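You operate a simulated robot arm through the tools that you are given. There is no shell and no other tool. Be economical: measure what you need, move in short steps, check, and stop when the job is done.

Carry out the task below with a simulated two-armed robot. There is one attempt and no reset: what you move stays moved.

## Task
Open the right drawer of the wood-topped bench, take the clean strainer from the top of the rear bench and put it in the inside of the right drawer of the wood-topped bench, then shut the drawer. Then fetch the small filter and stand it on top of the black filter. Then open the left drawer of the wood-topped bench, put the black cap in the inside of the left drawer of the wood-topped bench and shut the drawer again. Then take the job card and leave it in the inside of the steel tray on the store bench. Then pull the right drawer of the long steel bench open. Keep to this order.

The check looks at the end state, three seconds after you hand in, the way a careful person would. Anything else that was tipped, shoved, dropped, spilled or broken makes it a failure. A push-on lid holds only when it is set on centred and level and pressed home; a screw cap is set on level and turned clockwise until tight.

## Robot
Two 6-joint arms with two-finger grippers on one trunk, on a base that drives. Base frame: it is fixed to the floor where the robot stands at the start and does not move with it; the origin is under the middle of the robot, x ahead of it, y to its left, z up. Lengths are in m, angles in rad, forces in N, time in s.
The left shoulder is at the start at [0.07, 0.148, 1.162], the right one opposite. With the tool pointing down near the work surface each hand reaches from about 0.64 to 0.66 m from the robot's upright axis, wherever it stands, measured 20 degrees to its own side. Places, roughly: black cap (4x4x2 cm) [-0.9, -2.5, 0.9]; black filter (8x8x4 cm) [-0.7, -0.5, 1]; clean strainer [1.75, -2.25, 1]; inside of the left drawer of the wood-topped bench [-0.4, 1.1, 0.7]; inside of the right drawer of the wood-topped benc [0.8, 0.2, 0.7]; inside of the steel tray on the store bench (26x20 [-4.14, -0.28, 0.9]; job card [-3.5, 1.75, 1]; left drawer of the wood-topped bench [-0.5, 1, 0.7]; right drawer of the long steel bench [-1.3, 1.7, 0.7]; right drawer of the wood-topped bench [0.7, 0.1, 0.7]; small filter (2x2x3 cm) [1.5, -2.3, 0.9]. Payload 2.69 kg a hand.
The TCP of each hand is the grasp point between the finger pads, 0.02 m short of the fingertips. In the tool frame z runs along the fingers and y along their closing line. Largest opening 0.1 m; the body of the gripper starts 0.063 m behind the TCP.
Orientation is that of the tool frame in the base frame, as a unit quaternion [x, y, z, w]. With the fingers straight down and closing along the base's y, the tool's x points along the base's -x, its y along +y and its z along -z.

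## Interface
- The arms move only by the tool nudge_tool. It takes "left_plan", "right_plan" or both (then of equal length, played together; a hand with none holds still); each is a list of rows, each a list of 7 numbers: the shift along the tool's x, y, z in units of 20 mm (1.0 is 20 mm), then the turn, a rotation vector about the tool's x, y, z in units of 4 degrees (1.0 is 4 degrees), then the closure in counts, from 0 (fully open) to 255 (shut). In form: [[x, y, z, rx, ry, rz, claw], ...]. A call has 1 to 20 rows; each row shifts and turns the commanded pose from where the row before left it, along the tool's axes as they then stand. A call with a number of a shift or a turn outside -1 to 1 is refused whole. A row lasts 0.2 s, in which the tool goes at most 0.05 m and 0.15 rad; a call with a longer step from one row to the next is refused whole, and so is a gripper value outside its range. Where a pose cannot be reached the arm comes as near as it can. A force on the tool above 40 N (or 10 N above the force at the start of the call, whichever is more), or a blocked arm, ends the call early, and 0.2 s more pass. Each finger travels about 0.045 m/s and halts on what it meets, pressing with about 40 N; the grip force reading is that of the motor and also rises with nothing between the fingers. The clock runs only during rows and for 0.2 s after the last one: add rows that do not move to give the fingers time. The reply holds the time, the measured pose of the TCP, the force on the tool along the base axes, the opening and the grip force, in the units named above and with some noise, with the torque about the TCP (base axes, N m) and any sound that the robot's microphone picked up.
- Cameras (640 x 400 px; columns grow to the right, rows downward): "scene" is now at [0.1084, -0.0042, 1.352]; the picture's right is [-0.09, -1.00, -0.00], its down [-0.91, 0.09, -0.41] and it looks along [0.41, -0.04, -0.91] (base axes); focal length 214 px, centre (320, 200). "left" rides on the left gripper at [0.07, 0.019, -0.099] in its tool frame; the picture's right is [-0.26, 0.97, 0.00], its down [-0.75, -0.20, -0.63] and it looks along [-0.61, -0.16, 0.78] (tool axes); focal length 230 px, centre (320, 200). "right" rides on the right gripper at [0.07, -0.019, -0.099] in its tool frame; the picture's right is [0.26, 0.97, 0.00], its down [-0.75, 0.20, -0.63] and it looks along [-0.61, 0.16, 0.78] (tool axes); focal length 230 px, centre (320, 200).
- capture(camera): a new picture of that camera. It takes no simulated time.
- lift_body(by): slides the trunk up (or, below 0, down) by that many m; the arms and the scene camera ride with it, the base frame stays. It gives what a move gives, with no picture.
- steer(legs): drives the robot by 1 to 6 legs, each [ahead, turn to the left] in m and rad, along the robot's own axes; the way and the turn of a leg run together, so that a leg with both is an arc; at most 1.5 m and 3.142 rad a leg. The arms and the cameras ride along, it lands a little off, and it stops where it bumps. It gives what a move gives.
- turn_head(pan, tilt): turns the head with the scene camera to pan (to the left, within 1.501 rad either way) and tilt (down, from -0.506 to 1.204), counted from straight ahead of the robot. It gives what a move gives.
- probe_pixels(camera, pixels): for up to 12 pixels [column, row] of the newest picture of that camera ("zoom" is the newest enlarged one), the place [x, y, z] in the base frame of the surface seen there, good to about 0.003 m. It takes no simulated time.
- close_up(camera, box): a new picture of the part [left, top, right, bottom] of that camera's present view, enlarged. It takes no simulated time.
- hand_in(): hands the job in; it is judged then, once.

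Work in short steps. Measure before you move; look again where a grasp or a placing could have gone wrong, and mend it. You have 131 turns and 154 pictures in all, those below and enlarged ones among them. Open the grippers and draw the arms clear of the work before you hand the job in, unless the task says otherwise.

The tools are called after "Call:" as name(argument=value, ...) on one line, values as JSON. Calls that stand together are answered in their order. nudge_tool: Moves the arms, as the interface text tells. Its arguments: {"type":"object","properties":{"left_plan":{"type":"array"},"right_plan":{"type":"array"}},"required":[]} The other tools are called the same way: lift_body (by) slides the trunk up or down; steer (legs) drives the base; turn_head (pan, tilt) turns the head that bears the scene camera; capture (camera) takes a picture; probe_pixels (camera, pixels) gives the place of the surface under pixels of a picture; close_up (camera, box) takes an enlarged picture of a part of a camera's view; hand_in () hands the job in.

At the start:

```text
time: 0.0
left_tool_pos: [0.5263, -0.0346, 1.1497]
left_ee_rot: [0.0, 1.0, -0.001, 0.0]
left_force: [-0.3, -0.8, -0.7]
left_moment: [0.0, -0.03, 0.02]
left_opening: 0.0999
left_finger_force: 0.0
right_tool_pos: [0.2201, -0.3122, 1.1916]
right_ee_rot: [0.001, 1.0, 0.0, 0.0]
right_force: [-0.3, -0.1, 0.2]
right_moment: [0.02, 0.02, -0.01]
right_opening: 0.1
right_finger_force: 0.1
trunk travel left (down, up): [-0.72, 0.22]
robot x, y, heading: [-0.0023, -0.0, 0.001]
head pan, tilt: [-0.093, 1.148]
```

scene: 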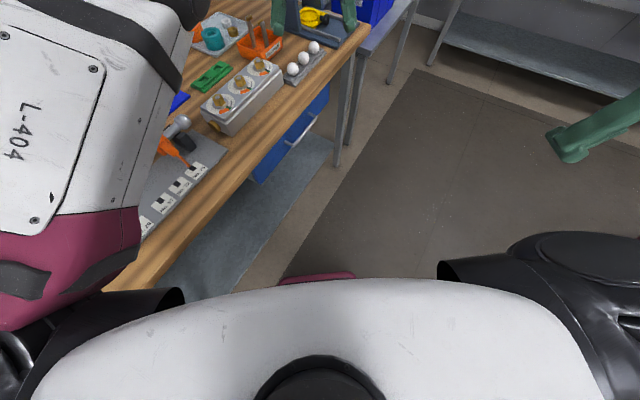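
right: 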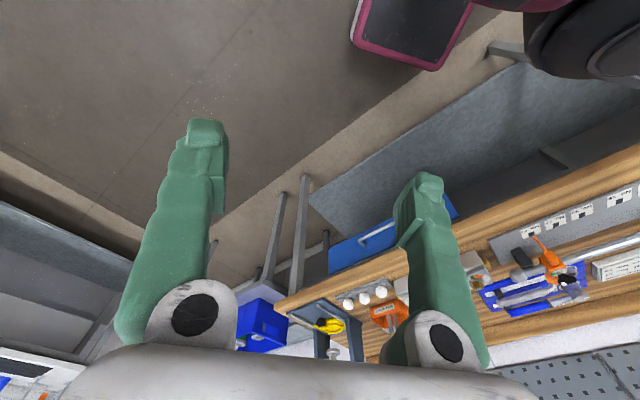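
left: 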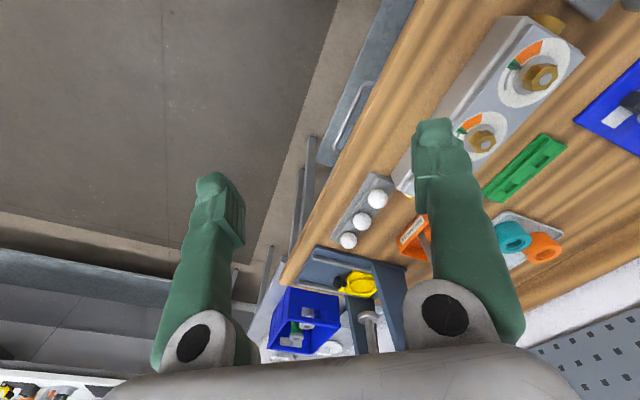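

The pictures show the wood bench ahead-left with a blue drawer at about (290,140). I raise the head to look around.

Call:
turn_head(pan=0.6, tilt=0.6)

Call:
capture(camera="scene")

Call:
turn_head(pan=-0.5, tilt=0.5)

Call:
capture(camera="scene")

Call:
turn_head(pan=-1.5, tilt=0.4)

Call:
capture(camera="scene")

Call:
turn_head(pan=1.5, tilt=0.5)

Call:
capture(camera="scene")

```text
time: 1.1
left_tool_pos: [0.5265, -0.0344, 1.1504]
left_ee_rot: [-0.001, 1.0, -0.001, 0.001]
left_force: [-0.4, 0.2, -1.1]
left_moment: [0.04, 0.02, 0.01]
left_opening: 0.1001
left_finger_force: 0.0
right_tool_pos: [0.22, -0.313, 1.192]
right_ee_rot: [0.0, 1.0, 0.0, -0.001]
right_force: [-0.5, 0.0, 0.0]
right_moment: [0.0, -0.02, -0.02]
right_opening: 0.1
right_finger_force: 0.1
trunk travel left (down, up): [-0.72, 0.22]
robot x, y, heading: [0.0027, -0.0011, 0.001]
head pan, tilt: [0.6, 0.6]
```

```text
150 pictures are left
```

scene: 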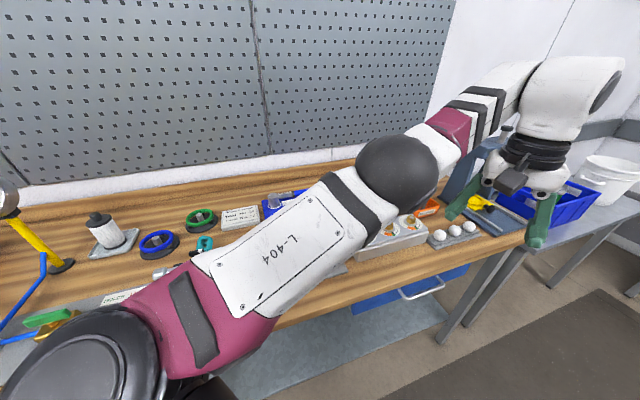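

```text
time: 2.4
left_tool_pos: [0.5265, -0.0341, 1.1489]
left_ee_rot: [0.0, 1.0, 0.0, 0.0]
left_force: [0.3, 0.3, -0.4]
left_moment: [-0.03, -0.01, 0.0]
left_opening: 0.1002
left_finger_force: 0.1
right_tool_pos: [0.2207, -0.3107, 1.1924]
right_ee_rot: [0.0, 1.0, 0.0, 0.0]
right_force: [-0.1, 0.5, 0.3]
right_moment: [-0.01, -0.02, 0.01]
right_opening: 0.1
right_finger_force: 0.0
trunk travel left (down, up): [-0.72, 0.22]
robot x, y, heading: [-0.0006, 0.0019, 0.004]
head pan, tilt: [-0.499, 0.499]
```

```text
149 pictures are left
```

scene: 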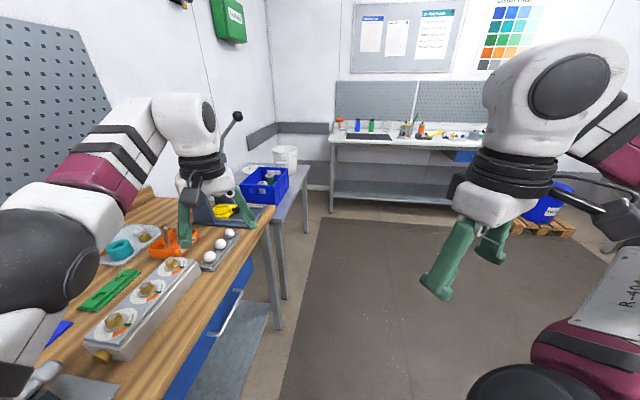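

```text
time: 3.7
left_tool_pos: [0.5263, -0.0359, 1.1504]
left_ee_rot: [0.0, 1.0, 0.0, 0.0]
left_force: [-0.1, -0.2, -1.4]
left_moment: [0.01, 0.01, 0.0]
left_opening: 0.1002
left_finger_force: 0.1
right_tool_pos: [0.2198, -0.311, 1.1914]
right_ee_rot: [-0.001, 1.0, 0.0, 0.0]
right_force: [0.6, 0.1, -0.1]
right_moment: [0.01, 0.02, 0.03]
right_opening: 0.1
right_finger_force: 0.1
trunk travel left (down, up): [-0.72, 0.22]
robot x, y, heading: [0.0003, -0.0004, 0.005]
head pan, tilt: [-1.499, 0.4]
```

```text
148 pictures are left
```

scene: 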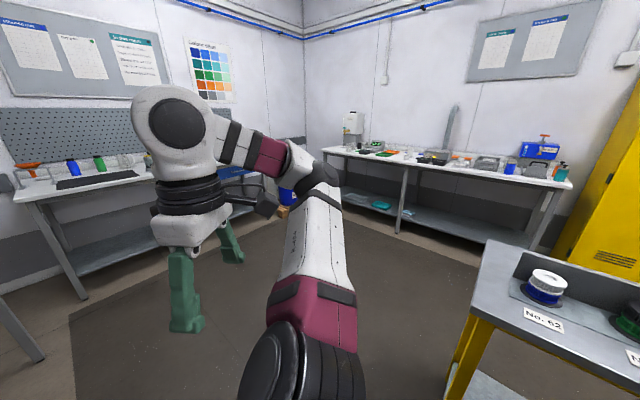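

```text
time: 6.3
left_tool_pos: [0.5265, -0.0346, 1.1495]
left_ee_rot: [0.001, 1.0, 0.0, 0.0]
left_force: [0.2, -0.2, -0.7]
left_moment: [0.03, 0.0, 0.02]
left_opening: 0.1001
left_finger_force: 0.2
right_tool_pos: [0.2201, -0.3099, 1.1925]
right_ee_rot: [0.001, 1.0, -0.001, 0.0]
right_force: [-0.5, -0.7, -0.9]
right_moment: [-0.05, 0.01, -0.01]
right_opening: 0.0999
right_finger_force: 0.0
trunk travel left (down, up): [-0.72, 0.22]
robot x, y, heading: [0.0, 0.002, -0.001]
head pan, tilt: [1.499, 0.499]
```

```text
147 pictures are left
```

scene: 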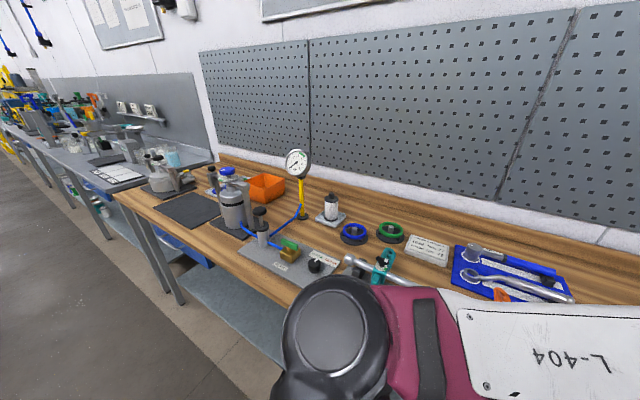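

The newest scene shows the wood bench front edge from (130,205) to (285,310); I probe it for the bench line.

Call:
probe_pixels(camera="scene", pixels=[[135, 203], [210, 252], [280, 300], [205, 258], [340, 215], [120, 190], [80, 190], [60, 170], [230, 215]])

Call:
turn_head(pan=-0.4, tilt=0.8)

Call:
capture(camera="scene")

```text
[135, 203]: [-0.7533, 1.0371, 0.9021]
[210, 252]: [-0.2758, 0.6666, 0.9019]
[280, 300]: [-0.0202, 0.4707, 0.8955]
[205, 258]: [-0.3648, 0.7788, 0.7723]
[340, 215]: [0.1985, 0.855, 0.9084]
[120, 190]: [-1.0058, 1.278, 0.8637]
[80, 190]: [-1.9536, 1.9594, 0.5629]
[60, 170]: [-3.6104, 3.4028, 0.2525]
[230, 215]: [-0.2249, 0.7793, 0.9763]
```

```text
time: 8.1
left_tool_pos: [0.5267, -0.0351, 1.1491]
left_ee_rot: [0.0, 1.0, 0.0, 0.0]
left_force: [0.4, -0.3, -0.2]
left_moment: [-0.02, 0.01, -0.03]
left_opening: 0.0999
left_finger_force: 0.1
right_tool_pos: [0.2201, -0.3094, 1.192]
right_ee_rot: [0.0, 1.0, -0.001, 0.0]
right_force: [0.2, -1.0, -0.8]
right_moment: [0.0, -0.03, 0.01]
right_opening: 0.1001
right_finger_force: 0.0
trunk travel left (down, up): [-0.72, 0.22]
robot x, y, heading: [-0.0, 0.0007, -0.001]
head pan, tilt: [-0.4, 0.799]
```

```text
146 pictures are left
```

scene: 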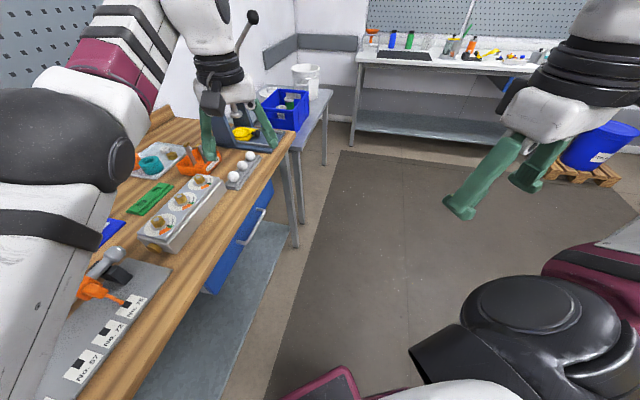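

The right drawer handle runs from (263,209) to (240,243); I zoom on it and measure it.

Call:
close_up(camera="scene", box=[190, 140, 310, 300])

Call:
probe_pixels(camera="scene", pixels=[[263, 210], [253, 226], [245, 238], [255, 215], [235, 240], [260, 180], [210, 290], [225, 205], [270, 175], [235, 270], [470, 70], [380, 55]])

```text
2.50 times, centred on (250, 220) of scene
```

zoom: 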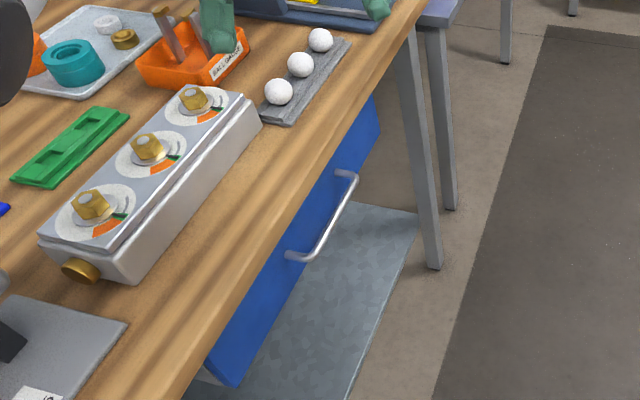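

```text
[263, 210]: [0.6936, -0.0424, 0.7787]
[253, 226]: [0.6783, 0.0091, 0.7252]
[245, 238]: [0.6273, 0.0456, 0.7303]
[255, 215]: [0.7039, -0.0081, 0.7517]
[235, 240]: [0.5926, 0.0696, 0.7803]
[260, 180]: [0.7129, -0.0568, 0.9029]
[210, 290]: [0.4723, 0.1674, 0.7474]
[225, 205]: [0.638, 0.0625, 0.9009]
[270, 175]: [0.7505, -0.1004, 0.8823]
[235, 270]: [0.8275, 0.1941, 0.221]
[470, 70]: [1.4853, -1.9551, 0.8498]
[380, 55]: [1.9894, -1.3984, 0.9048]
```

Call:
probe_pixels(camera="zoom", pixels=[[355, 176], [340, 174], [345, 205], [330, 230], [318, 248], [300, 257], [287, 257], [325, 200], [270, 270], [375, 130], [235, 370]])

```text
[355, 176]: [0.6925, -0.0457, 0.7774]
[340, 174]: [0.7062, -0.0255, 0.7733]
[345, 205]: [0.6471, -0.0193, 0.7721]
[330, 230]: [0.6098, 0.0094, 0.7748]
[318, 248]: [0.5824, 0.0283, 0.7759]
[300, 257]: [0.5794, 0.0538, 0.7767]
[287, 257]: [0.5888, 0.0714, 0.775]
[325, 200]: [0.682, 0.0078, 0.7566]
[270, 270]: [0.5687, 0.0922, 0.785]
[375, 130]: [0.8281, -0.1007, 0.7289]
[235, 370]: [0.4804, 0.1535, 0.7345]
```

Handle bar is at z≈0.776, about 4 cm in front of the drawer face. I look right to see the free floor before moving the base.

Call:
turn_head(pan=-1.5, tilt=0.7)

Call:
capture(camera="scene")

Call:
probe_pixels(camera="scene", pixels=[[490, 170], [600, 220], [400, 320], [560, 140], [380, 300], [630, 130], [450, 300], [250, 100], [400, 60], [300, 60]])

```text
time: 9.5
left_tool_pos: [0.5266, -0.0347, 1.1499]
left_ee_rot: [-0.001, 1.0, 0.0, 0.0]
left_force: [0.4, -0.3, 0.2]
left_moment: [-0.02, -0.03, 0.06]
left_opening: 0.0999
left_finger_force: 0.0
right_tool_pos: [0.219, -0.3109, 1.1918]
right_ee_rot: [0.0, 1.0, 0.001, 0.0]
right_force: [0.6, 0.5, 0.9]
right_moment: [0.02, 0.01, -0.03]
right_opening: 0.1001
right_finger_force: 0.1
trunk travel left (down, up): [-0.72, 0.22]
robot x, y, heading: [0.0001, 0.0011, 0.001]
head pan, tilt: [-1.499, 0.7]
```

```text
144 pictures are left
```

scene: 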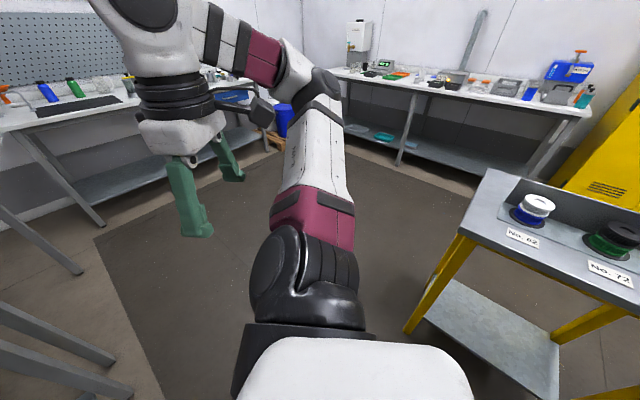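

```text
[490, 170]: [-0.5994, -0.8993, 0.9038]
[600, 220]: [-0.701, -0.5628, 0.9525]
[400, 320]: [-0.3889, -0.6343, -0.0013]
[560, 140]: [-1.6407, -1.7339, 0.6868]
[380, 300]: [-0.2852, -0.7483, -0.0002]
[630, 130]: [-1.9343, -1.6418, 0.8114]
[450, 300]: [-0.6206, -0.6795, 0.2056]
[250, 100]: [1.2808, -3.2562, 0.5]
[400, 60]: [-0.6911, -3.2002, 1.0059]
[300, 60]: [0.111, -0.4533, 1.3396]
```

The floor to the right is free. I drive to about (0.06,-0.42), facing the bench front (heading 0.923).

Call:
steer(legs=[[0, -1.434], [0.424, 0], [0, 2.357]])

Call:
turn_head(pan=-0.2, tilt=0.75)

Call:
capture(camera="scene")

```text
time: 21.2
left_tool_pos: [0.4029, -0.0225, 1.149]
left_ee_rot: [-0.442, 0.897, 0.0, 0.0]
left_force: [-0.5, -0.6, -0.3]
left_moment: [-0.01, 0.05, -0.01]
left_opening: 0.0998
left_finger_force: 0.0
right_tool_pos: [0.4366, -0.4345, 1.1928]
right_ee_rot: [-0.442, 0.897, 0.0, 0.0]
right_force: [-0.4, 0.5, 0.1]
right_moment: [0.0, 0.06, -0.01]
right_opening: 0.1002
right_finger_force: 0.1
trunk travel left (down, up): [-0.72, 0.22]
robot x, y, heading: [0.0538, -0.4206, 0.916]
head pan, tilt: [-1.499, 0.7]
```

```text
time: 22.6
left_tool_pos: [0.4039, -0.0228, 1.1502]
left_ee_rot: [-0.442, 0.897, -0.001, 0.0]
left_force: [0.3, -0.2, -0.5]
left_moment: [0.01, 0.04, -0.01]
left_opening: 0.1004
left_finger_force: 0.1
right_tool_pos: [0.4372, -0.4336, 1.1933]
right_ee_rot: [-0.443, 0.897, 0.0, 0.0]
right_force: [-0.1, 0.9, 1.1]
right_moment: [-0.03, 0.0, -0.04]
right_opening: 0.1
right_finger_force: 0.0
trunk travel left (down, up): [-0.72, 0.22]
robot x, y, heading: [0.0583, -0.4186, 0.918]
head pan, tilt: [-0.201, 0.75]
```

```text
143 pictures are left
```

scene: 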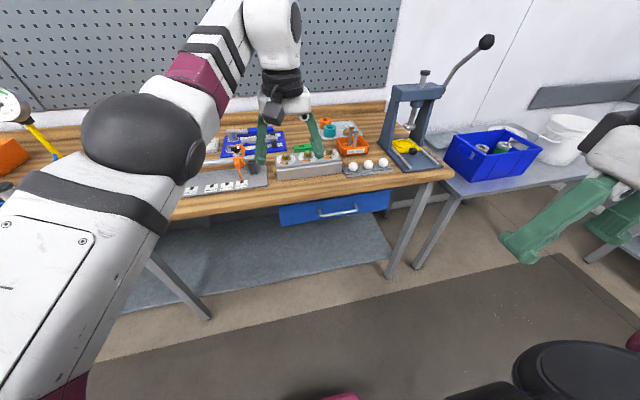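

I tuck the left hand back toward its own side, and start pitching the right hand up to horizontal in free air.

Call:
nudge_tool(left_plan=[[0.8, 1, 0, 0, 0, 0, 0], [0.8, 1, 0, 0, 0, 0, 0], [0.8, 1, 0, 0, 0, 0, 0], [0.8, 1, 0, 0, 0, 0, 0], [0.8, 1, 0, 0, 0, 0, 0], [0.8, 1, 0, 0, 0, 0, 0], [0.8, 1, 0, 0, 0, 0, 0], [0.8, 1, 0, 0, 0, 0, 0], [0.8, 1, 0, 0, 0, 0, 0], [0.8, 1, 0, 0, 0, 0, 0], [0.8, 1, 0, 0, 0, 0, 0], [0.8, 1, 0, 0, 0, 0, 0], [0.8, 1, 0, 0, 0, 0, 0], [0.8, 1, 0, 0, 0, 0, 0], [0.8, 1, 0, 0, 0, 0, 0], [0.8, 1, 0, 0, 0, 0, 0], [0.8, 1, 0, 0, 0, 0, 0]], right_plan=[[0, 0, 0, 0, -1, 0, 0], [0, 0, 0, 0, -1, 0, 0], [0, 0, 0, 0, -1, 0, 0], [0, 0, 0, 0, -1, 0, 0], [0, 0, 0, 0, -1, 0, 0], [0, 0, 0, 0, -1, 0, 0], [0, 0, 0, 0, -1, 0, 0], [0, 0, 0, 0, -1, 0, 0], [0, 0, 0, 0, -1, 0, 0], [0, 0, 0, 0, -1, 0, 0], [0, 0, 0, 0, -1, 0, 0], [0, 0, 0, 0, -1, 0, 0], [0, 0, 0, 0, -1, 0, 0], [0, 0, 0, 0, -1, 0, 0], [0, 0, 0, 0, -1, 0, 0], [0, 0, 0, 0, -1, 0, 0], [0, 0, 0, 0, -1, 0, 0]])

Call:
capture(camera="scene")

```text
time: 24.8
left_tool_pos: [0.3654, 0.0223, 1.1873]
left_ee_rot: [-0.443, 0.897, -0.001, -0.002]
left_force: [0.4, 0.9, 0.8]
left_moment: [0.0, 0.01, 0.0]
left_opening: 0.0999
left_finger_force: 0.1
left hand out of reach, approached as far as the arm can: row 1, 2, 3, 4, 5, 6, 7, 8, 9, 10
right_tool_pos: [0.4113, -0.387, 1.219]
right_ee_rot: [-0.42, 0.849, 0.143, 0.289]
right_force: [4.8, 0.9, 11.7]
right_moment: [-1.29, 0.87, 0.46]
right_opening: 0.1
right_finger_force: 0.0
right hand out of reach, approached as far as the arm can: row 1, 2, 3, 4, 5, 6, 7, 8, 9, 10
trunk travel left (down, up): [-0.72, 0.22]
robot x, y, heading: [0.0543, -0.4205, 0.918]
head pan, tilt: [-0.201, 0.75]
stopped in row 10 (right hand): the force on the tool passed its limit at 66 N (the readings are from after the stop); the commanded pose is now the measured one
```

```text
142 pictures are left
```

scene: 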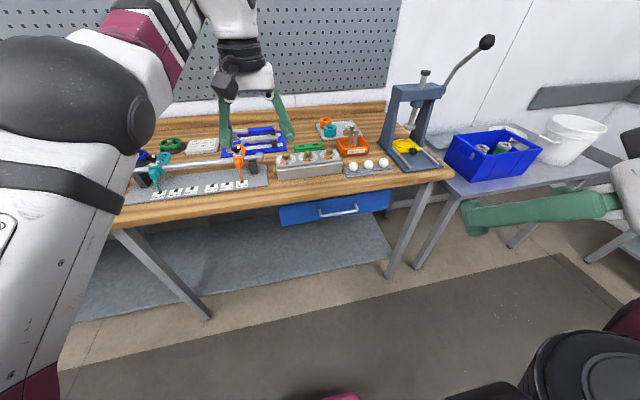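

The right hand jammed against its own arm because it is too close to the trunk. I move it outward ahead of the shoulder and probe where the left elbow is.

Call:
probe_pixels(camera="scene", pixels=[[60, 90], [140, 90], [170, 60], [240, 50], [240, 85], [40, 250], [340, 208], [590, 205]])

Call:
nudge_tool(right_plan=[[-0.79, 0.2, 0.61, 0, 0, 0, 0], [-0.79, 0.2, 0.61, 0, 0, 0, 0], [-0.79, 0.2, 0.61, 0, 0, 0, 0], [-0.79, 0.2, 0.61, 0, 0, 0, 0], [-0.79, 0.2, 0.61, 0, 0, 0, 0], [-0.79, 0.2, 0.61, 0, 0, 0, 0], [-0.79, 0.2, 0.61, 0, 0, 0, 0], [-0.79, 0.2, 0.61, 0, 0, 0, 0], [-0.79, 0.2, 0.61, 0, 0, 0, 0], [-0.79, 0.2, 0.61, 0, 0, 0, 0], [-0.79, 0.2, 0.61, 0, 0, 0, 0], [-0.79, 0.2, 0.61, 0, 0, 0, 0], [-0.79, 0.2, 0.61, 0, 0, 0, 0], [-0.79, 0.2, 0.61, 0, 0, 0, 0], [-0.79, 0.2, 0.61, 0, 0, 0, 0], [-0.79, 0.2, 0.61, 0, 0, 0, 0]])

Call:
capture(camera="scene")

```text
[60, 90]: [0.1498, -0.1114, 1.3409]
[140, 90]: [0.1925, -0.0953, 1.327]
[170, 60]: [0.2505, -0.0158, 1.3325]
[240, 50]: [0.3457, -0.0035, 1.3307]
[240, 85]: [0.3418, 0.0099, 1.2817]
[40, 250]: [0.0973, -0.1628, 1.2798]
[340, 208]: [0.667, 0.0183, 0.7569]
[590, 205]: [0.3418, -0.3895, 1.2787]
```

```text
time: 28.2
left_tool_pos: [0.3644, 0.021, 1.1858]
left_ee_rot: [-0.442, 0.897, 0.0, -0.002]
left_force: [0.9, 0.5, -0.4]
left_moment: [0.02, 0.0, 0.01]
left_opening: 0.1002
left_finger_force: 0.1
right_tool_pos: [0.5876, -0.2386, 1.1959]
right_ee_rot: [-0.419, 0.849, 0.143, 0.29]
right_force: [0.3, 0.0, 0.1]
right_moment: [-0.02, 0.02, 0.01]
right_opening: 0.1001
right_finger_force: 0.0
right hand out of reach, approached as far as the arm can: row 6, 7, 8, 9, 10, 11, 12, 13, 14, 15, 16
trunk travel left (down, up): [-0.72, 0.22]
robot x, y, heading: [0.0586, -0.4187, 0.912]
head pan, tilt: [-0.201, 0.75]
```

```text
141 pictures are left
```

scene: 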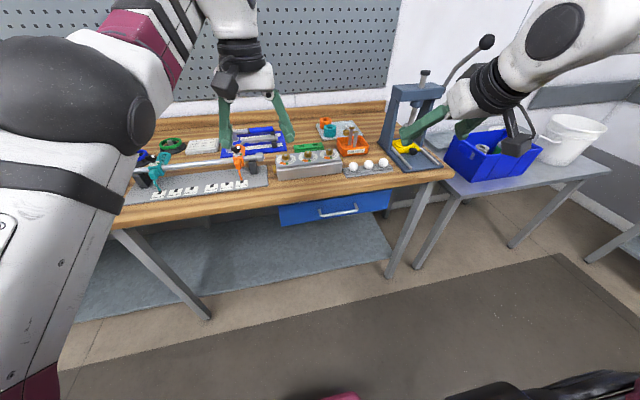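

Right hand at fwd 0.47, z 1.20, pitched 37°. I test pitching further here.

Call:
nudge_tool(right_plan=[[0, 0, 0, 0, -1, 0, 0], [0, 0, 0, 0, -1, 0, 0], [0, 0, 0, 0, -1, 0, 0], [0, 0, 0, 0, -1, 0, 0], [0, 0, 0, 0, -1, 0, 0], [0, 0, 0, 0, -1, 0, 0], [0, 0, 0, 0, -1, 0, 0], [0, 0, 0, 0, -1, 0, 0], [0, 0, 0, 0, -1, 0, 0], [0, 0, 0, 0, -1, 0, 0], [0, 0, 0, 0, -1, 0, 0], [0, 0, 0, 0, -1, 0, 0], [0, 0, 0, 0, -1, 0, 0]])

Call:
turn_head(pan=-0.7, tilt=0.5)

Call:
capture(camera="scene")

```text
time: 31.0
left_tool_pos: [0.3666, 0.021, 1.1858]
left_ee_rot: [-0.441, 0.897, 0.001, -0.002]
left_force: [0.9, -0.7, 0.4]
left_moment: [-0.01, 0.03, -0.01]
left_opening: 0.0997
left_finger_force: 0.0
right_tool_pos: [0.5904, -0.2432, 1.1935]
right_ee_rot: [-0.314, 0.635, 0.313, 0.633]
right_force: [0.4, 0.7, 0.3]
right_moment: [0.0, -0.01, 0.02]
right_opening: 0.1
right_finger_force: 0.1
right hand out of reach, approached as far as the arm can: row 8, 9
trunk travel left (down, up): [-0.72, 0.22]
robot x, y, heading: [0.0563, -0.4188, 0.918]
head pan, tilt: [-0.201, 0.75]
```

```text
time: 31.9
left_tool_pos: [0.3646, 0.0215, 1.1859]
left_ee_rot: [-0.442, 0.897, 0.0, -0.002]
left_force: [0.5, -0.4, 0.5]
left_moment: [-0.02, -0.02, 0.02]
left_opening: 0.0998
left_finger_force: 0.0
right_tool_pos: [0.5879, -0.2435, 1.1933]
right_ee_rot: [-0.314, 0.636, 0.312, 0.632]
right_force: [0.3, 0.2, -0.4]
right_moment: [-0.06, 0.0, 0.01]
right_opening: 0.0998
right_finger_force: 0.0
trunk travel left (down, up): [-0.72, 0.22]
robot x, y, heading: [0.0552, -0.4188, 0.911]
head pan, tilt: [-0.7, 0.499]
```

```text
140 pictures are left
```

scene: 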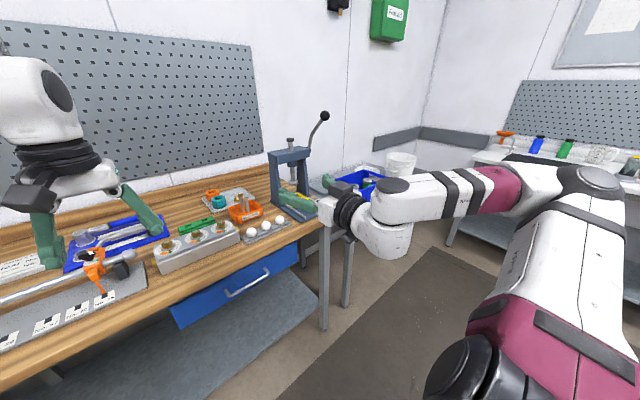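

The hand now points level ahead. I roll it 90° so the fingers close vertically.

Call:
nudge_tool(right_plan=[[0, 0, 0, 0, 0, 1, 0], [0, 0, 0, 0, 0, 1, 0], [0, 0, 0, 0, 0, 1, 0], [0, 0, 0, 0, 0, 1, 0], [0, 0, 0, 0, 0, 1, 0], [0, 0, 0, 0, 0, 1, 0], [0, 0, 0, 0, 0, 1, 0], [0, 0, 0, 0, 0, 1, 0], [0, 0, 0, 0, 0, 1, 0], [0, 0, 0, 0, 0, 1, 0], [0, 0, 0, 0, 0, 1, 0], [0, 0, 0, 0, 0, 1, 0], [0, 0, 0, 0, 0, 1, 0], [0, 0, 0, 0, 0, 1, 0], [0, 0, 0, 0, 0, 1, 0], [0, 0, 0, 0, 0, 1, 0], [0, 0, 0, 0, 0, 1, 0], [0, 0, 0, 0, 0, 1, 0], [0, 0, 0, 0, 0, 1, 0], [0, 0, 0, 0, 0, 1, 0]])

Call:
nudge_tool(right_plan=[[0, 0, 0, 0, 0, 1, 0], [0, 0, 0, 0, 0, 1, 0], [0, 0, 0, 0, 0, 0.5, 0]])

Call:
lift_body(by=-0.2)

Call:
capture(camera="scene")

```text
time: 36.1
left_tool_pos: [0.3645, 0.0218, 1.1864]
left_ee_rot: [-0.442, 0.897, 0.0, -0.002]
left_force: [-0.3, 0.1, 0.1]
left_moment: [0.01, -0.03, 0.01]
left_opening: 0.1001
left_finger_force: 0.1
right_tool_pos: [0.5876, -0.2436, 1.1961]
right_ee_rot: [0.169, 0.69, 0.644, 0.285]
right_force: [0.7, 0.4, 0.3]
right_moment: [-0.01, -0.01, 0.0]
right_opening: 0.1
right_finger_force: 0.0
trunk travel left (down, up): [-0.72, 0.22]
robot x, y, heading: [0.053, -0.4147, 0.915]
head pan, tilt: [-0.7, 0.499]
```

```text
time: 36.9
left_tool_pos: [0.3641, 0.0221, 1.1857]
left_ee_rot: [-0.441, 0.897, 0.001, -0.002]
left_force: [0.3, -0.4, 0.0]
left_moment: [0.0, -0.01, -0.01]
left_opening: 0.0998
left_finger_force: 0.1
right_tool_pos: [0.5884, -0.2438, 1.1937]
right_ee_rot: [0.229, 0.672, 0.667, 0.227]
right_force: [0.5, -0.6, -0.5]
right_moment: [-0.02, 0.01, -0.05]
right_opening: 0.0999
right_finger_force: 0.0
trunk travel left (down, up): [-0.72, 0.22]
robot x, y, heading: [0.0525, -0.4196, 0.911]
head pan, tilt: [-0.7, 0.499]
```

```text
time: 39.1
left_tool_pos: [0.364, 0.0214, 0.9862]
left_ee_rot: [-0.442, 0.897, 0.0, -0.001]
left_force: [-0.5, -0.1, -0.3]
left_moment: [0.01, 0.02, -0.01]
left_opening: 0.0999
left_finger_force: 0.0
right_tool_pos: [0.5871, -0.2425, 0.995]
right_ee_rot: [0.229, 0.672, 0.668, 0.226]
right_force: [0.1, 0.5, 0.3]
right_moment: [0.04, 0.01, 0.0]
right_opening: 0.1002
right_finger_force: 0.1
trunk travel left (down, up): [-0.52, 0.42]
robot x, y, heading: [0.0556, -0.4213, 0.913]
head pan, tilt: [-0.7, 0.499]
```

```text
139 pictures are left
```

scene: 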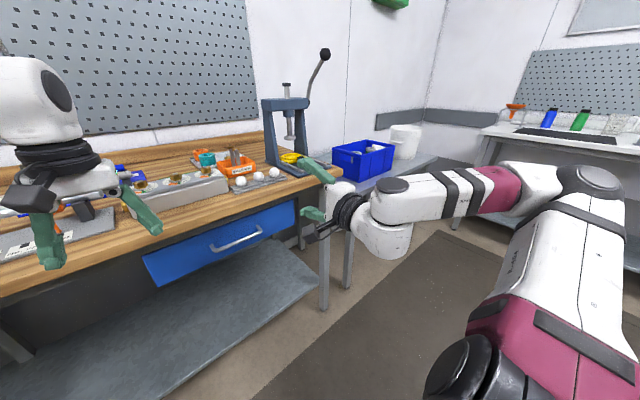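

Hand is level and aligned with the bench normal. I shift it 0.105 m left and 0.10 m forward, still clear of the bench, to test reach.

Call:
nudge_tool(right_plan=[[0.75, 0, 0.7, 0, 0, 0, 0], [0.75, 0, 0.7, 0, 0, 0, 0], [0.75, 0, 0.7, 0, 0, 0, 0], [0.75, 0, 0.7, 0, 0, 0, 0], [0.75, 0, 0.7, 0, 0, 0, 0], [0.75, 0, 0.7, 0, 0, 0, 0], [0.75, 0, 0.7, 0, 0, 0, 0]])

```text
time: 40.7
left_tool_pos: [0.3651, 0.0214, 0.9856]
left_ee_rot: [-0.442, 0.897, 0.0, -0.002]
left_force: [-0.3, 0.6, 0.2]
left_moment: [0.0, -0.01, 0.01]
left_opening: 0.1002
left_finger_force: 0.1
right_tool_pos: [0.5652, -0.101, 0.9948]
right_ee_rot: [0.226, 0.674, 0.667, 0.225]
right_force: [0.9, 0.3, -0.2]
right_moment: [0.01, 0.03, -0.01]
right_opening: 0.0999
right_finger_force: 0.2
trunk travel left (down, up): [-0.52, 0.42]
robot x, y, heading: [0.0539, -0.4193, 0.916]
head pan, tilt: [-0.7, 0.499]
```

Lateral is right (t≈0.512). I lower the trunk to bring the hand to handle height and check with the cameras.

Call:
lift_body(by=-0.219)

Call:
capture(camera="right")

Call:
capture(camera="scene")

```text
time: 43.0
left_tool_pos: [0.3646, 0.0213, 0.7687]
left_ee_rot: [-0.441, 0.898, 0.0, -0.002]
left_force: [0.4, -0.1, -0.5]
left_moment: [0.0, 0.01, -0.01]
left_opening: 0.0998
left_finger_force: 0.0
right_tool_pos: [0.5657, -0.102, 0.7768]
right_ee_rot: [0.226, 0.674, 0.667, 0.225]
right_force: [-0.6, -0.7, 0.0]
right_moment: [0.0, 0.02, -0.03]
right_opening: 0.0998
right_finger_force: 0.1
trunk travel left (down, up): [-0.301, 0.639]
robot x, y, heading: [0.054, -0.4188, 0.915]
head pan, tilt: [-0.7, 0.499]
```

```text
138 pictures are left
```

right: 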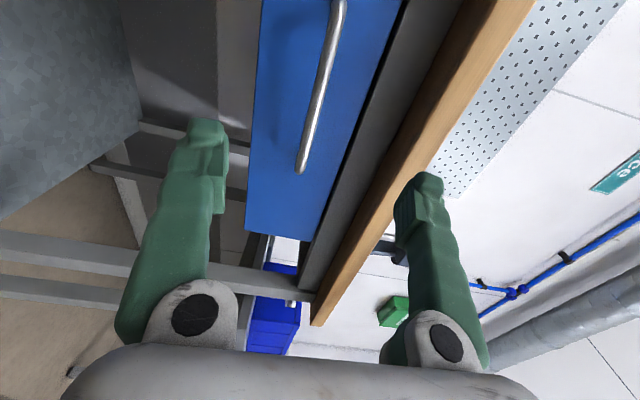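

```text
137 pictures are left
```

scene: 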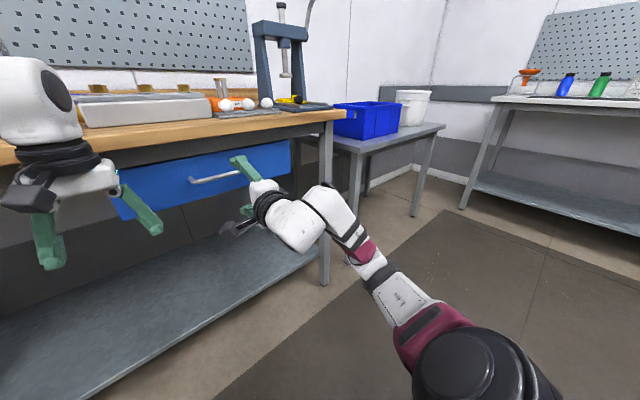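

I probe the handle with the right camera: bar from (340,10) to (300,165).

Call:
probe_pixels(camera="right", pixels=[[340, 10], [330, 60], [315, 120], [303, 160], [280, 120], [260, 200], [400, 200], [345, 270], [300, 170]])

Call:
probe_pixels(camera="scene", pixels=[[195, 180], [212, 177], [228, 173], [180, 170], [130, 200], [285, 160], [245, 165], [205, 125]])

```text
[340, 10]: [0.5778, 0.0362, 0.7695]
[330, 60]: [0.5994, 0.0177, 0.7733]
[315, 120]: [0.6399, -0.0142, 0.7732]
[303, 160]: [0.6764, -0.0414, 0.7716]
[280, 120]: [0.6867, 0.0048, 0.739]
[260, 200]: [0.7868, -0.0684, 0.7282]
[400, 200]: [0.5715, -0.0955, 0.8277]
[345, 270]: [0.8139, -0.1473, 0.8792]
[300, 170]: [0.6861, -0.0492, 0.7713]
```

```text
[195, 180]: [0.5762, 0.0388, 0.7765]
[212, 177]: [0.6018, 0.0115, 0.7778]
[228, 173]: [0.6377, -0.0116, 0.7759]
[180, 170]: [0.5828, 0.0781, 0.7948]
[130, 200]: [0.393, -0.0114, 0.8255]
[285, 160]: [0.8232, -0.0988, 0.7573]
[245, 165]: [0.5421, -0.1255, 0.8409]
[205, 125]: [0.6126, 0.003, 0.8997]
```

The bar lies at n≈0.376, z≈0.775. I extend 0.114 m with the fingers partly closed to 0.06 m.

Call:
nudge_tool(right_plan=[[0, 0, 0.95, 0, 0, 0, 100], [0, 0, 0.95, 0, 0, 0, 100], [0, 0, 0.95, 0, 0, 0, 100], [0, 0, 0.95, 0, 0, 0, 100], [0, 0, 0.95, 0, 0, 0, 100], [0, 0, 0.95, 0, 0, 0, 100], [0, 0, 0, 0, 0, 0, 100]])

Call:
capture(camera="right")

```text
time: 44.6
left_tool_pos: [0.3641, 0.0212, 0.768]
left_ee_rot: [-0.441, 0.897, 0.0, -0.002]
left_force: [0.2, 0.0, 0.1]
left_moment: [0.0, 0.01, -0.05]
left_opening: 0.0999
left_finger_force: 0.0
right_tool_pos: [0.6426, -0.0207, 0.7809]
right_ee_rot: [0.224, 0.676, 0.666, 0.222]
right_force: [0.7, 0.1, 0.1]
right_moment: [-0.01, -0.01, 0.0]
right_opening: 0.0607
right_finger_force: 0.0
right hand out of reach, approached as far as the arm can: row 2, 3, 4
trunk travel left (down, up): [-0.301, 0.639]
robot x, y, heading: [0.0545, -0.4209, 0.915]
head pan, tilt: [-0.7, 0.499]
```

```text
136 pictures are left
```

right: 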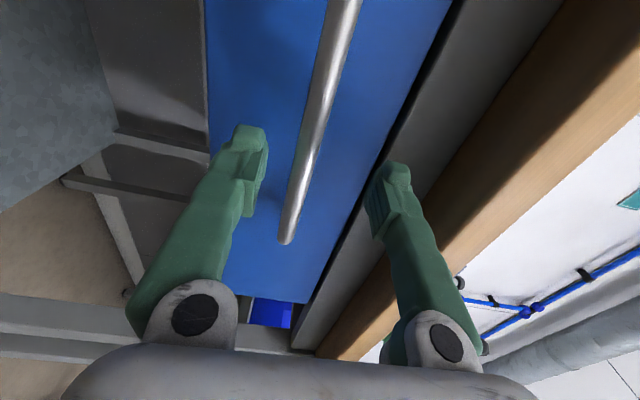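

TCP reached n=0.371. I lower 5 mm and close on the bar.

Call:
nudge_tool(right_plan=[[0, -0.28, 0.1, 0, 0, 0, 100], [0, 0, 0, 0, 0, 0, 255], [0, 0, 0, 0, 0, 0, 255], [0, 0, 0, 0, 0, 0, 255], [0, 0, 0, 0, 0, 0, 255], [0, 0, 0, 0, 0, 0, 255]])

Call:
capture(camera="right")

```text
time: 46.0
left_tool_pos: [0.3664, 0.0227, 0.765]
left_ee_rot: [-0.442, 0.897, -0.001, -0.004]
left_force: [0.0, 0.1, -0.6]
left_moment: [0.0, 0.02, -0.02]
left_opening: 0.0998
left_finger_force: 0.1
right_tool_pos: [0.6481, -0.0184, 0.7699]
right_ee_rot: [0.228, 0.678, 0.663, 0.221]
right_force: [-1.3, 2.0, -20.3]
right_moment: [-0.03, 0.02, -0.15]
right_opening: 0.0061
right_finger_force: 32.9
right hand out of reach, approached as far as the arm can: row 1
trunk travel left (down, up): [-0.301, 0.639]
robot x, y, heading: [0.053, -0.4185, 0.919]
head pan, tilt: [-0.7, 0.499]
```

```text
135 pictures are left
```

right: 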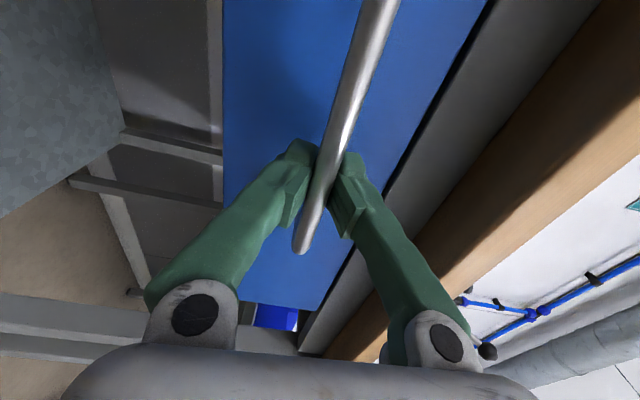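

The bar is gripped (32.9 N). Before pulling, I move the left hand up and left out of the drawer's path.

Call:
nudge_tool(left_plan=[[0, 0, -1, 0, 0, 0, 0], [0, 0, -1, 0, 0, 0, 0], [0, 0, -1, 0, 0, 0, 0], [0, 0.5, -1, 0, 0, 0, 0], [0, 0.5, -1, 0, 0, 0, 0], [0, 0.5, -1, 0, 0, 0, 0], [0, 0.5, -1, 0, 0, 0, 0], [0, 0.5, -1, 0, 0, 0, 0]])

```text
time: 47.8
left_tool_pos: [0.3636, 0.0231, 0.7728]
left_ee_rot: [-0.443, 0.897, 0.0, -0.004]
left_force: [0.7, 0.0, 1.1]
left_moment: [-0.01, 0.04, 0.02]
left_opening: 0.1
left_finger_force: 0.1
left hand out of reach, approached as far as the arm can: row 1, 2, 3, 4, 5, 6, 7, 8
right_tool_pos: [0.6498, -0.0174, 0.7696]
right_ee_rot: [0.227, 0.678, 0.663, 0.221]
right_force: [-2.1, 4.8, -23.2]
right_moment: [0.0, 0.09, 0.16]
right_opening: 0.0059
right_finger_force: 32.5
trunk travel left (down, up): [-0.301, 0.639]
robot x, y, heading: [0.0557, -0.4198, 0.916]
head pan, tilt: [-0.7, 0.499]
```

The left hand cannot go higher; I will pull 0.10 m with the arm and the rest with the base, so the drawer stays clear of it.

Call:
nudge_tool(right_plan=[[0, -0.25, 0, 0, 0, 0, 255], [0, 0, -0.5, 0, 0, 0, 255], [0, 0, -0.5, 0, 0, 0, 255], [0, 0, -0.5, 0, 0, 0, 255], [0, 0, -0.5, 0, 0, 0, 255], [0, 0, -0.5, 0, 0, 0, 255], [0, 0, -0.5, 0, 0, 0, 255], [0, 0, -0.5, 0, 0, 0, 255], [0, 0, -0.5, 0, 0, 0, 255], [0, 0, -0.5, 0, 0, 0, 255], [0, 0, -0.5, 0, 0, 0, 255]])

Call:
capture(camera="right")

```text
time: 50.2
left_tool_pos: [0.3641, 0.0189, 0.7755]
left_ee_rot: [-0.442, 0.897, 0.0, -0.002]
left_force: [0.3, 0.9, 0.1]
left_moment: [0.0, -0.05, 0.02]
left_opening: 0.0998
left_finger_force: 0.1
right_tool_pos: [0.589, -0.0997, 0.7696]
right_ee_rot: [0.228, 0.674, 0.666, 0.226]
right_force: [4.6, -4.3, -7.6]
right_moment: [0.0, -0.02, 0.01]
right_opening: 0.0057
right_finger_force: 32.3
trunk travel left (down, up): [-0.301, 0.639]
robot x, y, heading: [0.0552, -0.4192, 0.911]
head pan, tilt: [-0.7, 0.499]
```

```text
134 pictures are left
```

right: 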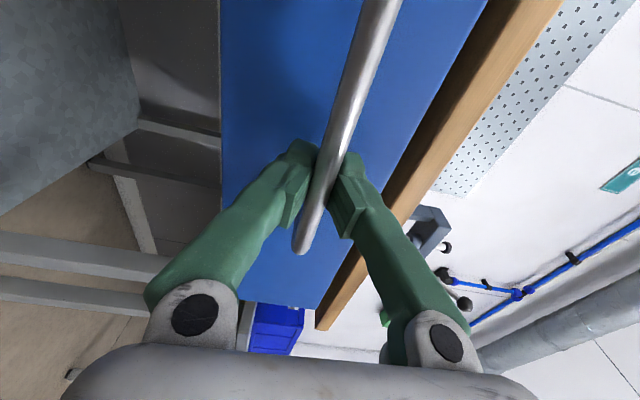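

The drawer is sliding out (hand now n≈0.276). I reverse the base 0.17 m to open it further.

Call:
steer(legs=[[-0.17, 0]])

Call:
capture(camera="scene")

```text
time: 51.7
left_tool_pos: [0.2591, -0.1177, 0.776]
left_ee_rot: [-0.442, 0.897, 0.002, -0.002]
left_force: [-0.7, 0.0, 0.4]
left_moment: [-0.01, 0.0, 0.03]
left_opening: 0.0999
left_finger_force: 0.1
right_tool_pos: [0.483, -0.2373, 0.7687]
right_ee_rot: [0.228, 0.674, 0.666, 0.223]
right_force: [13.1, -8.4, -5.2]
right_moment: [-0.06, -0.09, 0.1]
right_opening: 0.0059
right_finger_force: 31.5
trunk travel left (down, up): [-0.301, 0.639]
robot x, y, heading: [-0.0504, -0.5562, 0.915]
head pan, tilt: [-0.7, 0.499]
```

```text
133 pictures are left
```

scene: 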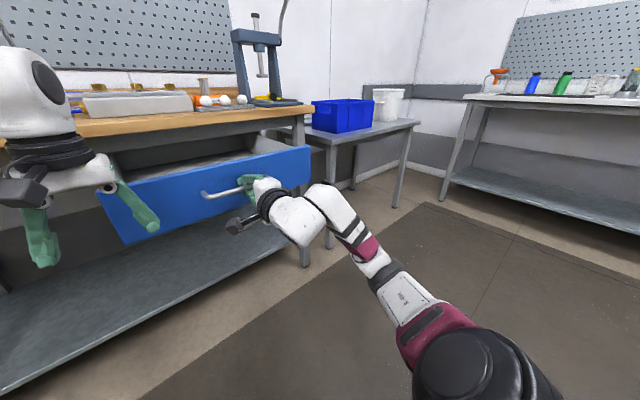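

The drawer is open about 0.27 m. I open the gripper, withdraw it, then raise the trunk.

Call:
nudge_tool(right_plan=[[0, 0, 0, 0, 0, 0, 100], [0, 0, 0, 0, 0, 0, 100], [0, 0, 0, 0, 0, 0, 100], [0, 0, 0, 0, 0, 0, 100], [0, 0, -1, 0, 0, 0, 100], [0, 0, -1, 0, 0, 0, 100], [0, 0, -1, 0, 0, 0, 100], [0, 0, -1, 0, 0, 0, 100]])

Call:
lift_body(by=0.4)

Call:
turn_head(pan=-0.3, tilt=0.7)

Call:
capture(camera="scene")

```text
time: 53.5
left_tool_pos: [0.2577, -0.1169, 0.7755]
left_ee_rot: [-0.442, 0.897, 0.0, -0.002]
left_force: [-0.2, 0.2, -0.2]
left_moment: [-0.02, -0.01, 0.0]
left_opening: 0.0998
left_finger_force: 0.1
right_tool_pos: [0.432, -0.2999, 0.7704]
right_ee_rot: [0.227, 0.674, 0.666, 0.225]
right_force: [-0.2, 0.0, 0.3]
right_moment: [-0.01, -0.03, -0.02]
right_opening: 0.0605
right_finger_force: 0.1
trunk travel left (down, up): [-0.301, 0.639]
robot x, y, heading: [-0.0503, -0.5566, 0.914]
head pan, tilt: [-0.7, 0.499]
```

```text
time: 57.3
left_tool_pos: [0.2567, -0.117, 1.1765]
left_ee_rot: [-0.442, 0.897, 0.0, -0.001]
left_force: [0.3, -0.8, 0.2]
left_moment: [0.01, -0.02, -0.02]
left_opening: 0.1
left_finger_force: 0.1
right_tool_pos: [0.4326, -0.2983, 1.1697]
right_ee_rot: [0.227, 0.674, 0.667, 0.224]
right_force: [0.0, 0.1, -0.2]
right_moment: [0.0, 0.01, 0.04]
right_opening: 0.061
right_finger_force: 0.0
trunk travel left (down, up): [-0.701, 0.239]
robot x, y, heading: [-0.0474, -0.5548, 0.911]
head pan, tilt: [-0.7, 0.499]
```

```text
time: 58.2
left_tool_pos: [0.2575, -0.1162, 1.1752]
left_ee_rot: [-0.442, 0.897, 0.002, -0.001]
left_force: [0.0, 0.7, -0.5]
left_moment: [-0.03, 0.02, -0.03]
left_opening: 0.1002
left_finger_force: 0.1
right_tool_pos: [0.4333, -0.299, 1.1708]
right_ee_rot: [0.226, 0.673, 0.667, 0.224]
right_force: [0.7, 0.2, 0.8]
right_moment: [-0.04, 0.01, -0.02]
right_opening: 0.0608
right_finger_force: 0.0
trunk travel left (down, up): [-0.701, 0.239]
robot x, y, heading: [-0.0511, -0.5546, 0.911]
head pan, tilt: [-0.3, 0.7]
```

```text
132 pictures are left
```

scene: 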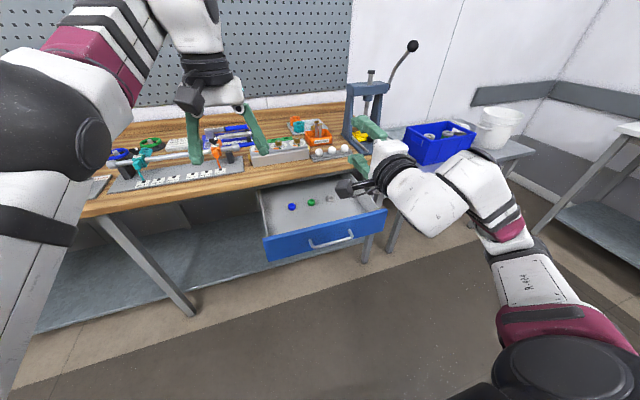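

Drawer open, with small caps inside at (292,207),(311,202),(330,197). I turn to the rear bench and drive toward it.

Call:
close_up(camera="scene", box=[240, 160, 400, 260])

Call:
steer(legs=[[0, -1.67], [0.9, 0]])

Call:
turn_head(pan=0, tilt=0.45)

Call:
capture(camera="scene")

```text
4.00 times, centred on (320, 210) of scene
```

zoom: 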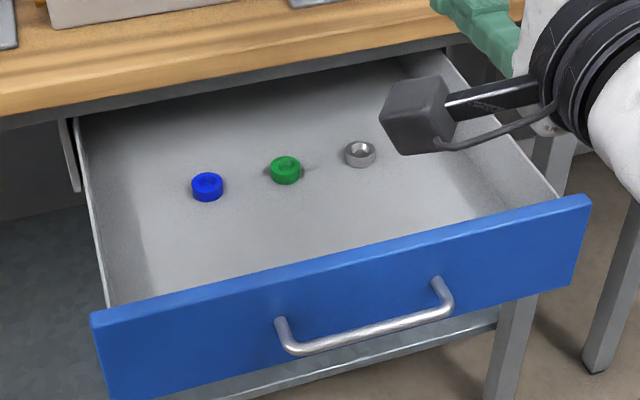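

```text
time: 67.0
left_tool_pos: [1.0002, -1.5358, 1.1758]
left_ee_rot: [0.375, 0.927, 0.001, -0.001]
left_force: [0.4, 0.0, 0.0]
left_moment: [-0.01, -0.02, 0.02]
left_opening: 0.0998
left_finger_force: 0.0
right_tool_pos: [0.801, -1.6913, 1.1714]
right_ee_rot: [0.653, 0.279, 0.277, 0.648]
right_force: [-0.2, -0.3, -0.3]
right_moment: [-0.01, -0.03, -0.02]
right_opening: 0.0609
right_finger_force: 0.0
trunk travel left (down, up): [-0.701, 0.239]
robot x, y, heading: [0.6044, -1.1818, -0.775]
head pan, tilt: [-0.3, 0.7]
```

```text
time: 67.8
left_tool_pos: [1.0012, -1.5378, 1.1759]
left_ee_rot: [0.374, 0.927, 0.001, 0.0]
left_force: [-0.5, 0.5, -1.0]
left_moment: [0.01, -0.03, 0.0]
left_opening: 0.0998
left_finger_force: 0.1
right_tool_pos: [0.7997, -1.6907, 1.1716]
right_ee_rot: [0.654, 0.279, 0.276, 0.647]
right_force: [0.3, -0.1, 0.1]
right_moment: [-0.03, -0.02, 0.0]
right_opening: 0.0608
right_finger_force: 0.1
trunk travel left (down, up): [-0.701, 0.239]
robot x, y, heading: [0.5998, -1.1831, -0.771]
head pan, tilt: [0.0, 0.45]
```

```text
130 pictures are left
```

scene: 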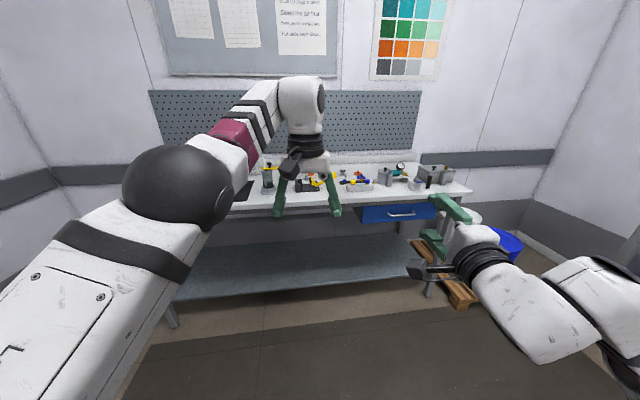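

The rear bench is dead ahead; I zoom on its top to identify the strainer and small filter.

Call:
close_up(camera="scene", box=[330, 150, 480, 230])

Call:
close_up(camera="scene", box=[220, 150, 370, 230])

Call:
probe_pixels(camera="scene", pixels=[[465, 188], [360, 203], [250, 208], [240, 190], [370, 183], [400, 172], [430, 172], [440, 185], [360, 175], [265, 180]])

```text
4.27 times, centred on (405, 190) of scene
```

zoom: 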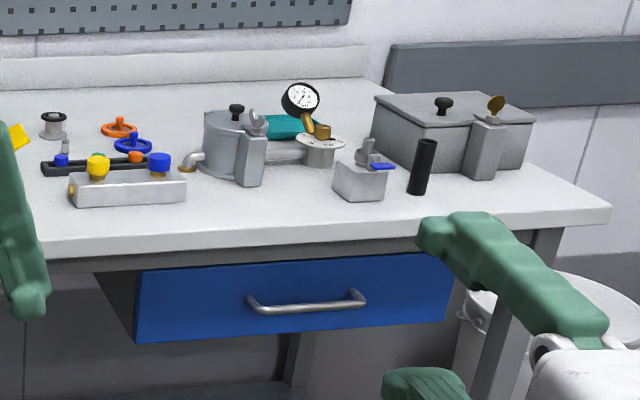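

```text
4.27 times, centred on (295, 190) of scene
```

zoom: 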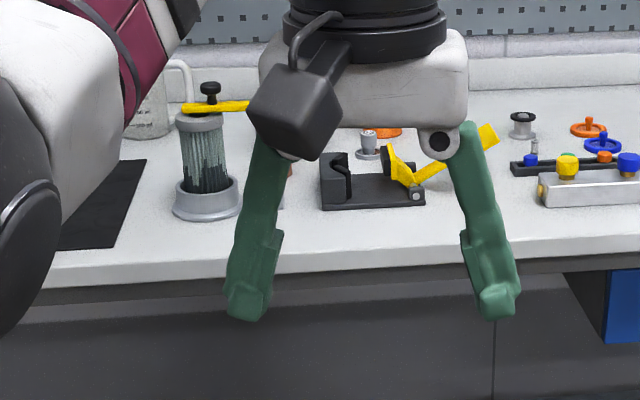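

```text
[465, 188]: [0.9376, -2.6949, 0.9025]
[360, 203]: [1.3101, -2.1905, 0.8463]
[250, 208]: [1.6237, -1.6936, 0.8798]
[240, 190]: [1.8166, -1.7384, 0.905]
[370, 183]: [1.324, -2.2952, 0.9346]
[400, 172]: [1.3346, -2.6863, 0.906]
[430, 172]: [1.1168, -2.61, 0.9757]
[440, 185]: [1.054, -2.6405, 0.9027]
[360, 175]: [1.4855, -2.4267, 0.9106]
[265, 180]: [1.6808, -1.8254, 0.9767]
```

I probe the candidates in the last zoom: grey cup (368,145), spool (522,125), and others.

Call:
probe_pixels(camera="zoom", pixels=[[370, 140], [368, 155], [522, 120], [522, 135], [588, 125], [385, 132], [535, 150], [290, 185], [205, 150], [490, 135], [603, 145], [292, 170]])

```text
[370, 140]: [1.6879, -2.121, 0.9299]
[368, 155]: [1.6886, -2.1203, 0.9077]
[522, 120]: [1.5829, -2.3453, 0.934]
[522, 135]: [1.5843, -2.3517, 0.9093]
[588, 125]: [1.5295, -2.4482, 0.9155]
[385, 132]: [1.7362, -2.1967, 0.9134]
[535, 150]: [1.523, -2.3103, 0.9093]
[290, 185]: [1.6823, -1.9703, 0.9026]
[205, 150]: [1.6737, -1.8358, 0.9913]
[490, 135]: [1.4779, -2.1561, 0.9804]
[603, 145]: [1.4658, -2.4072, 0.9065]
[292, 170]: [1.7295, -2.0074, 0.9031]
```

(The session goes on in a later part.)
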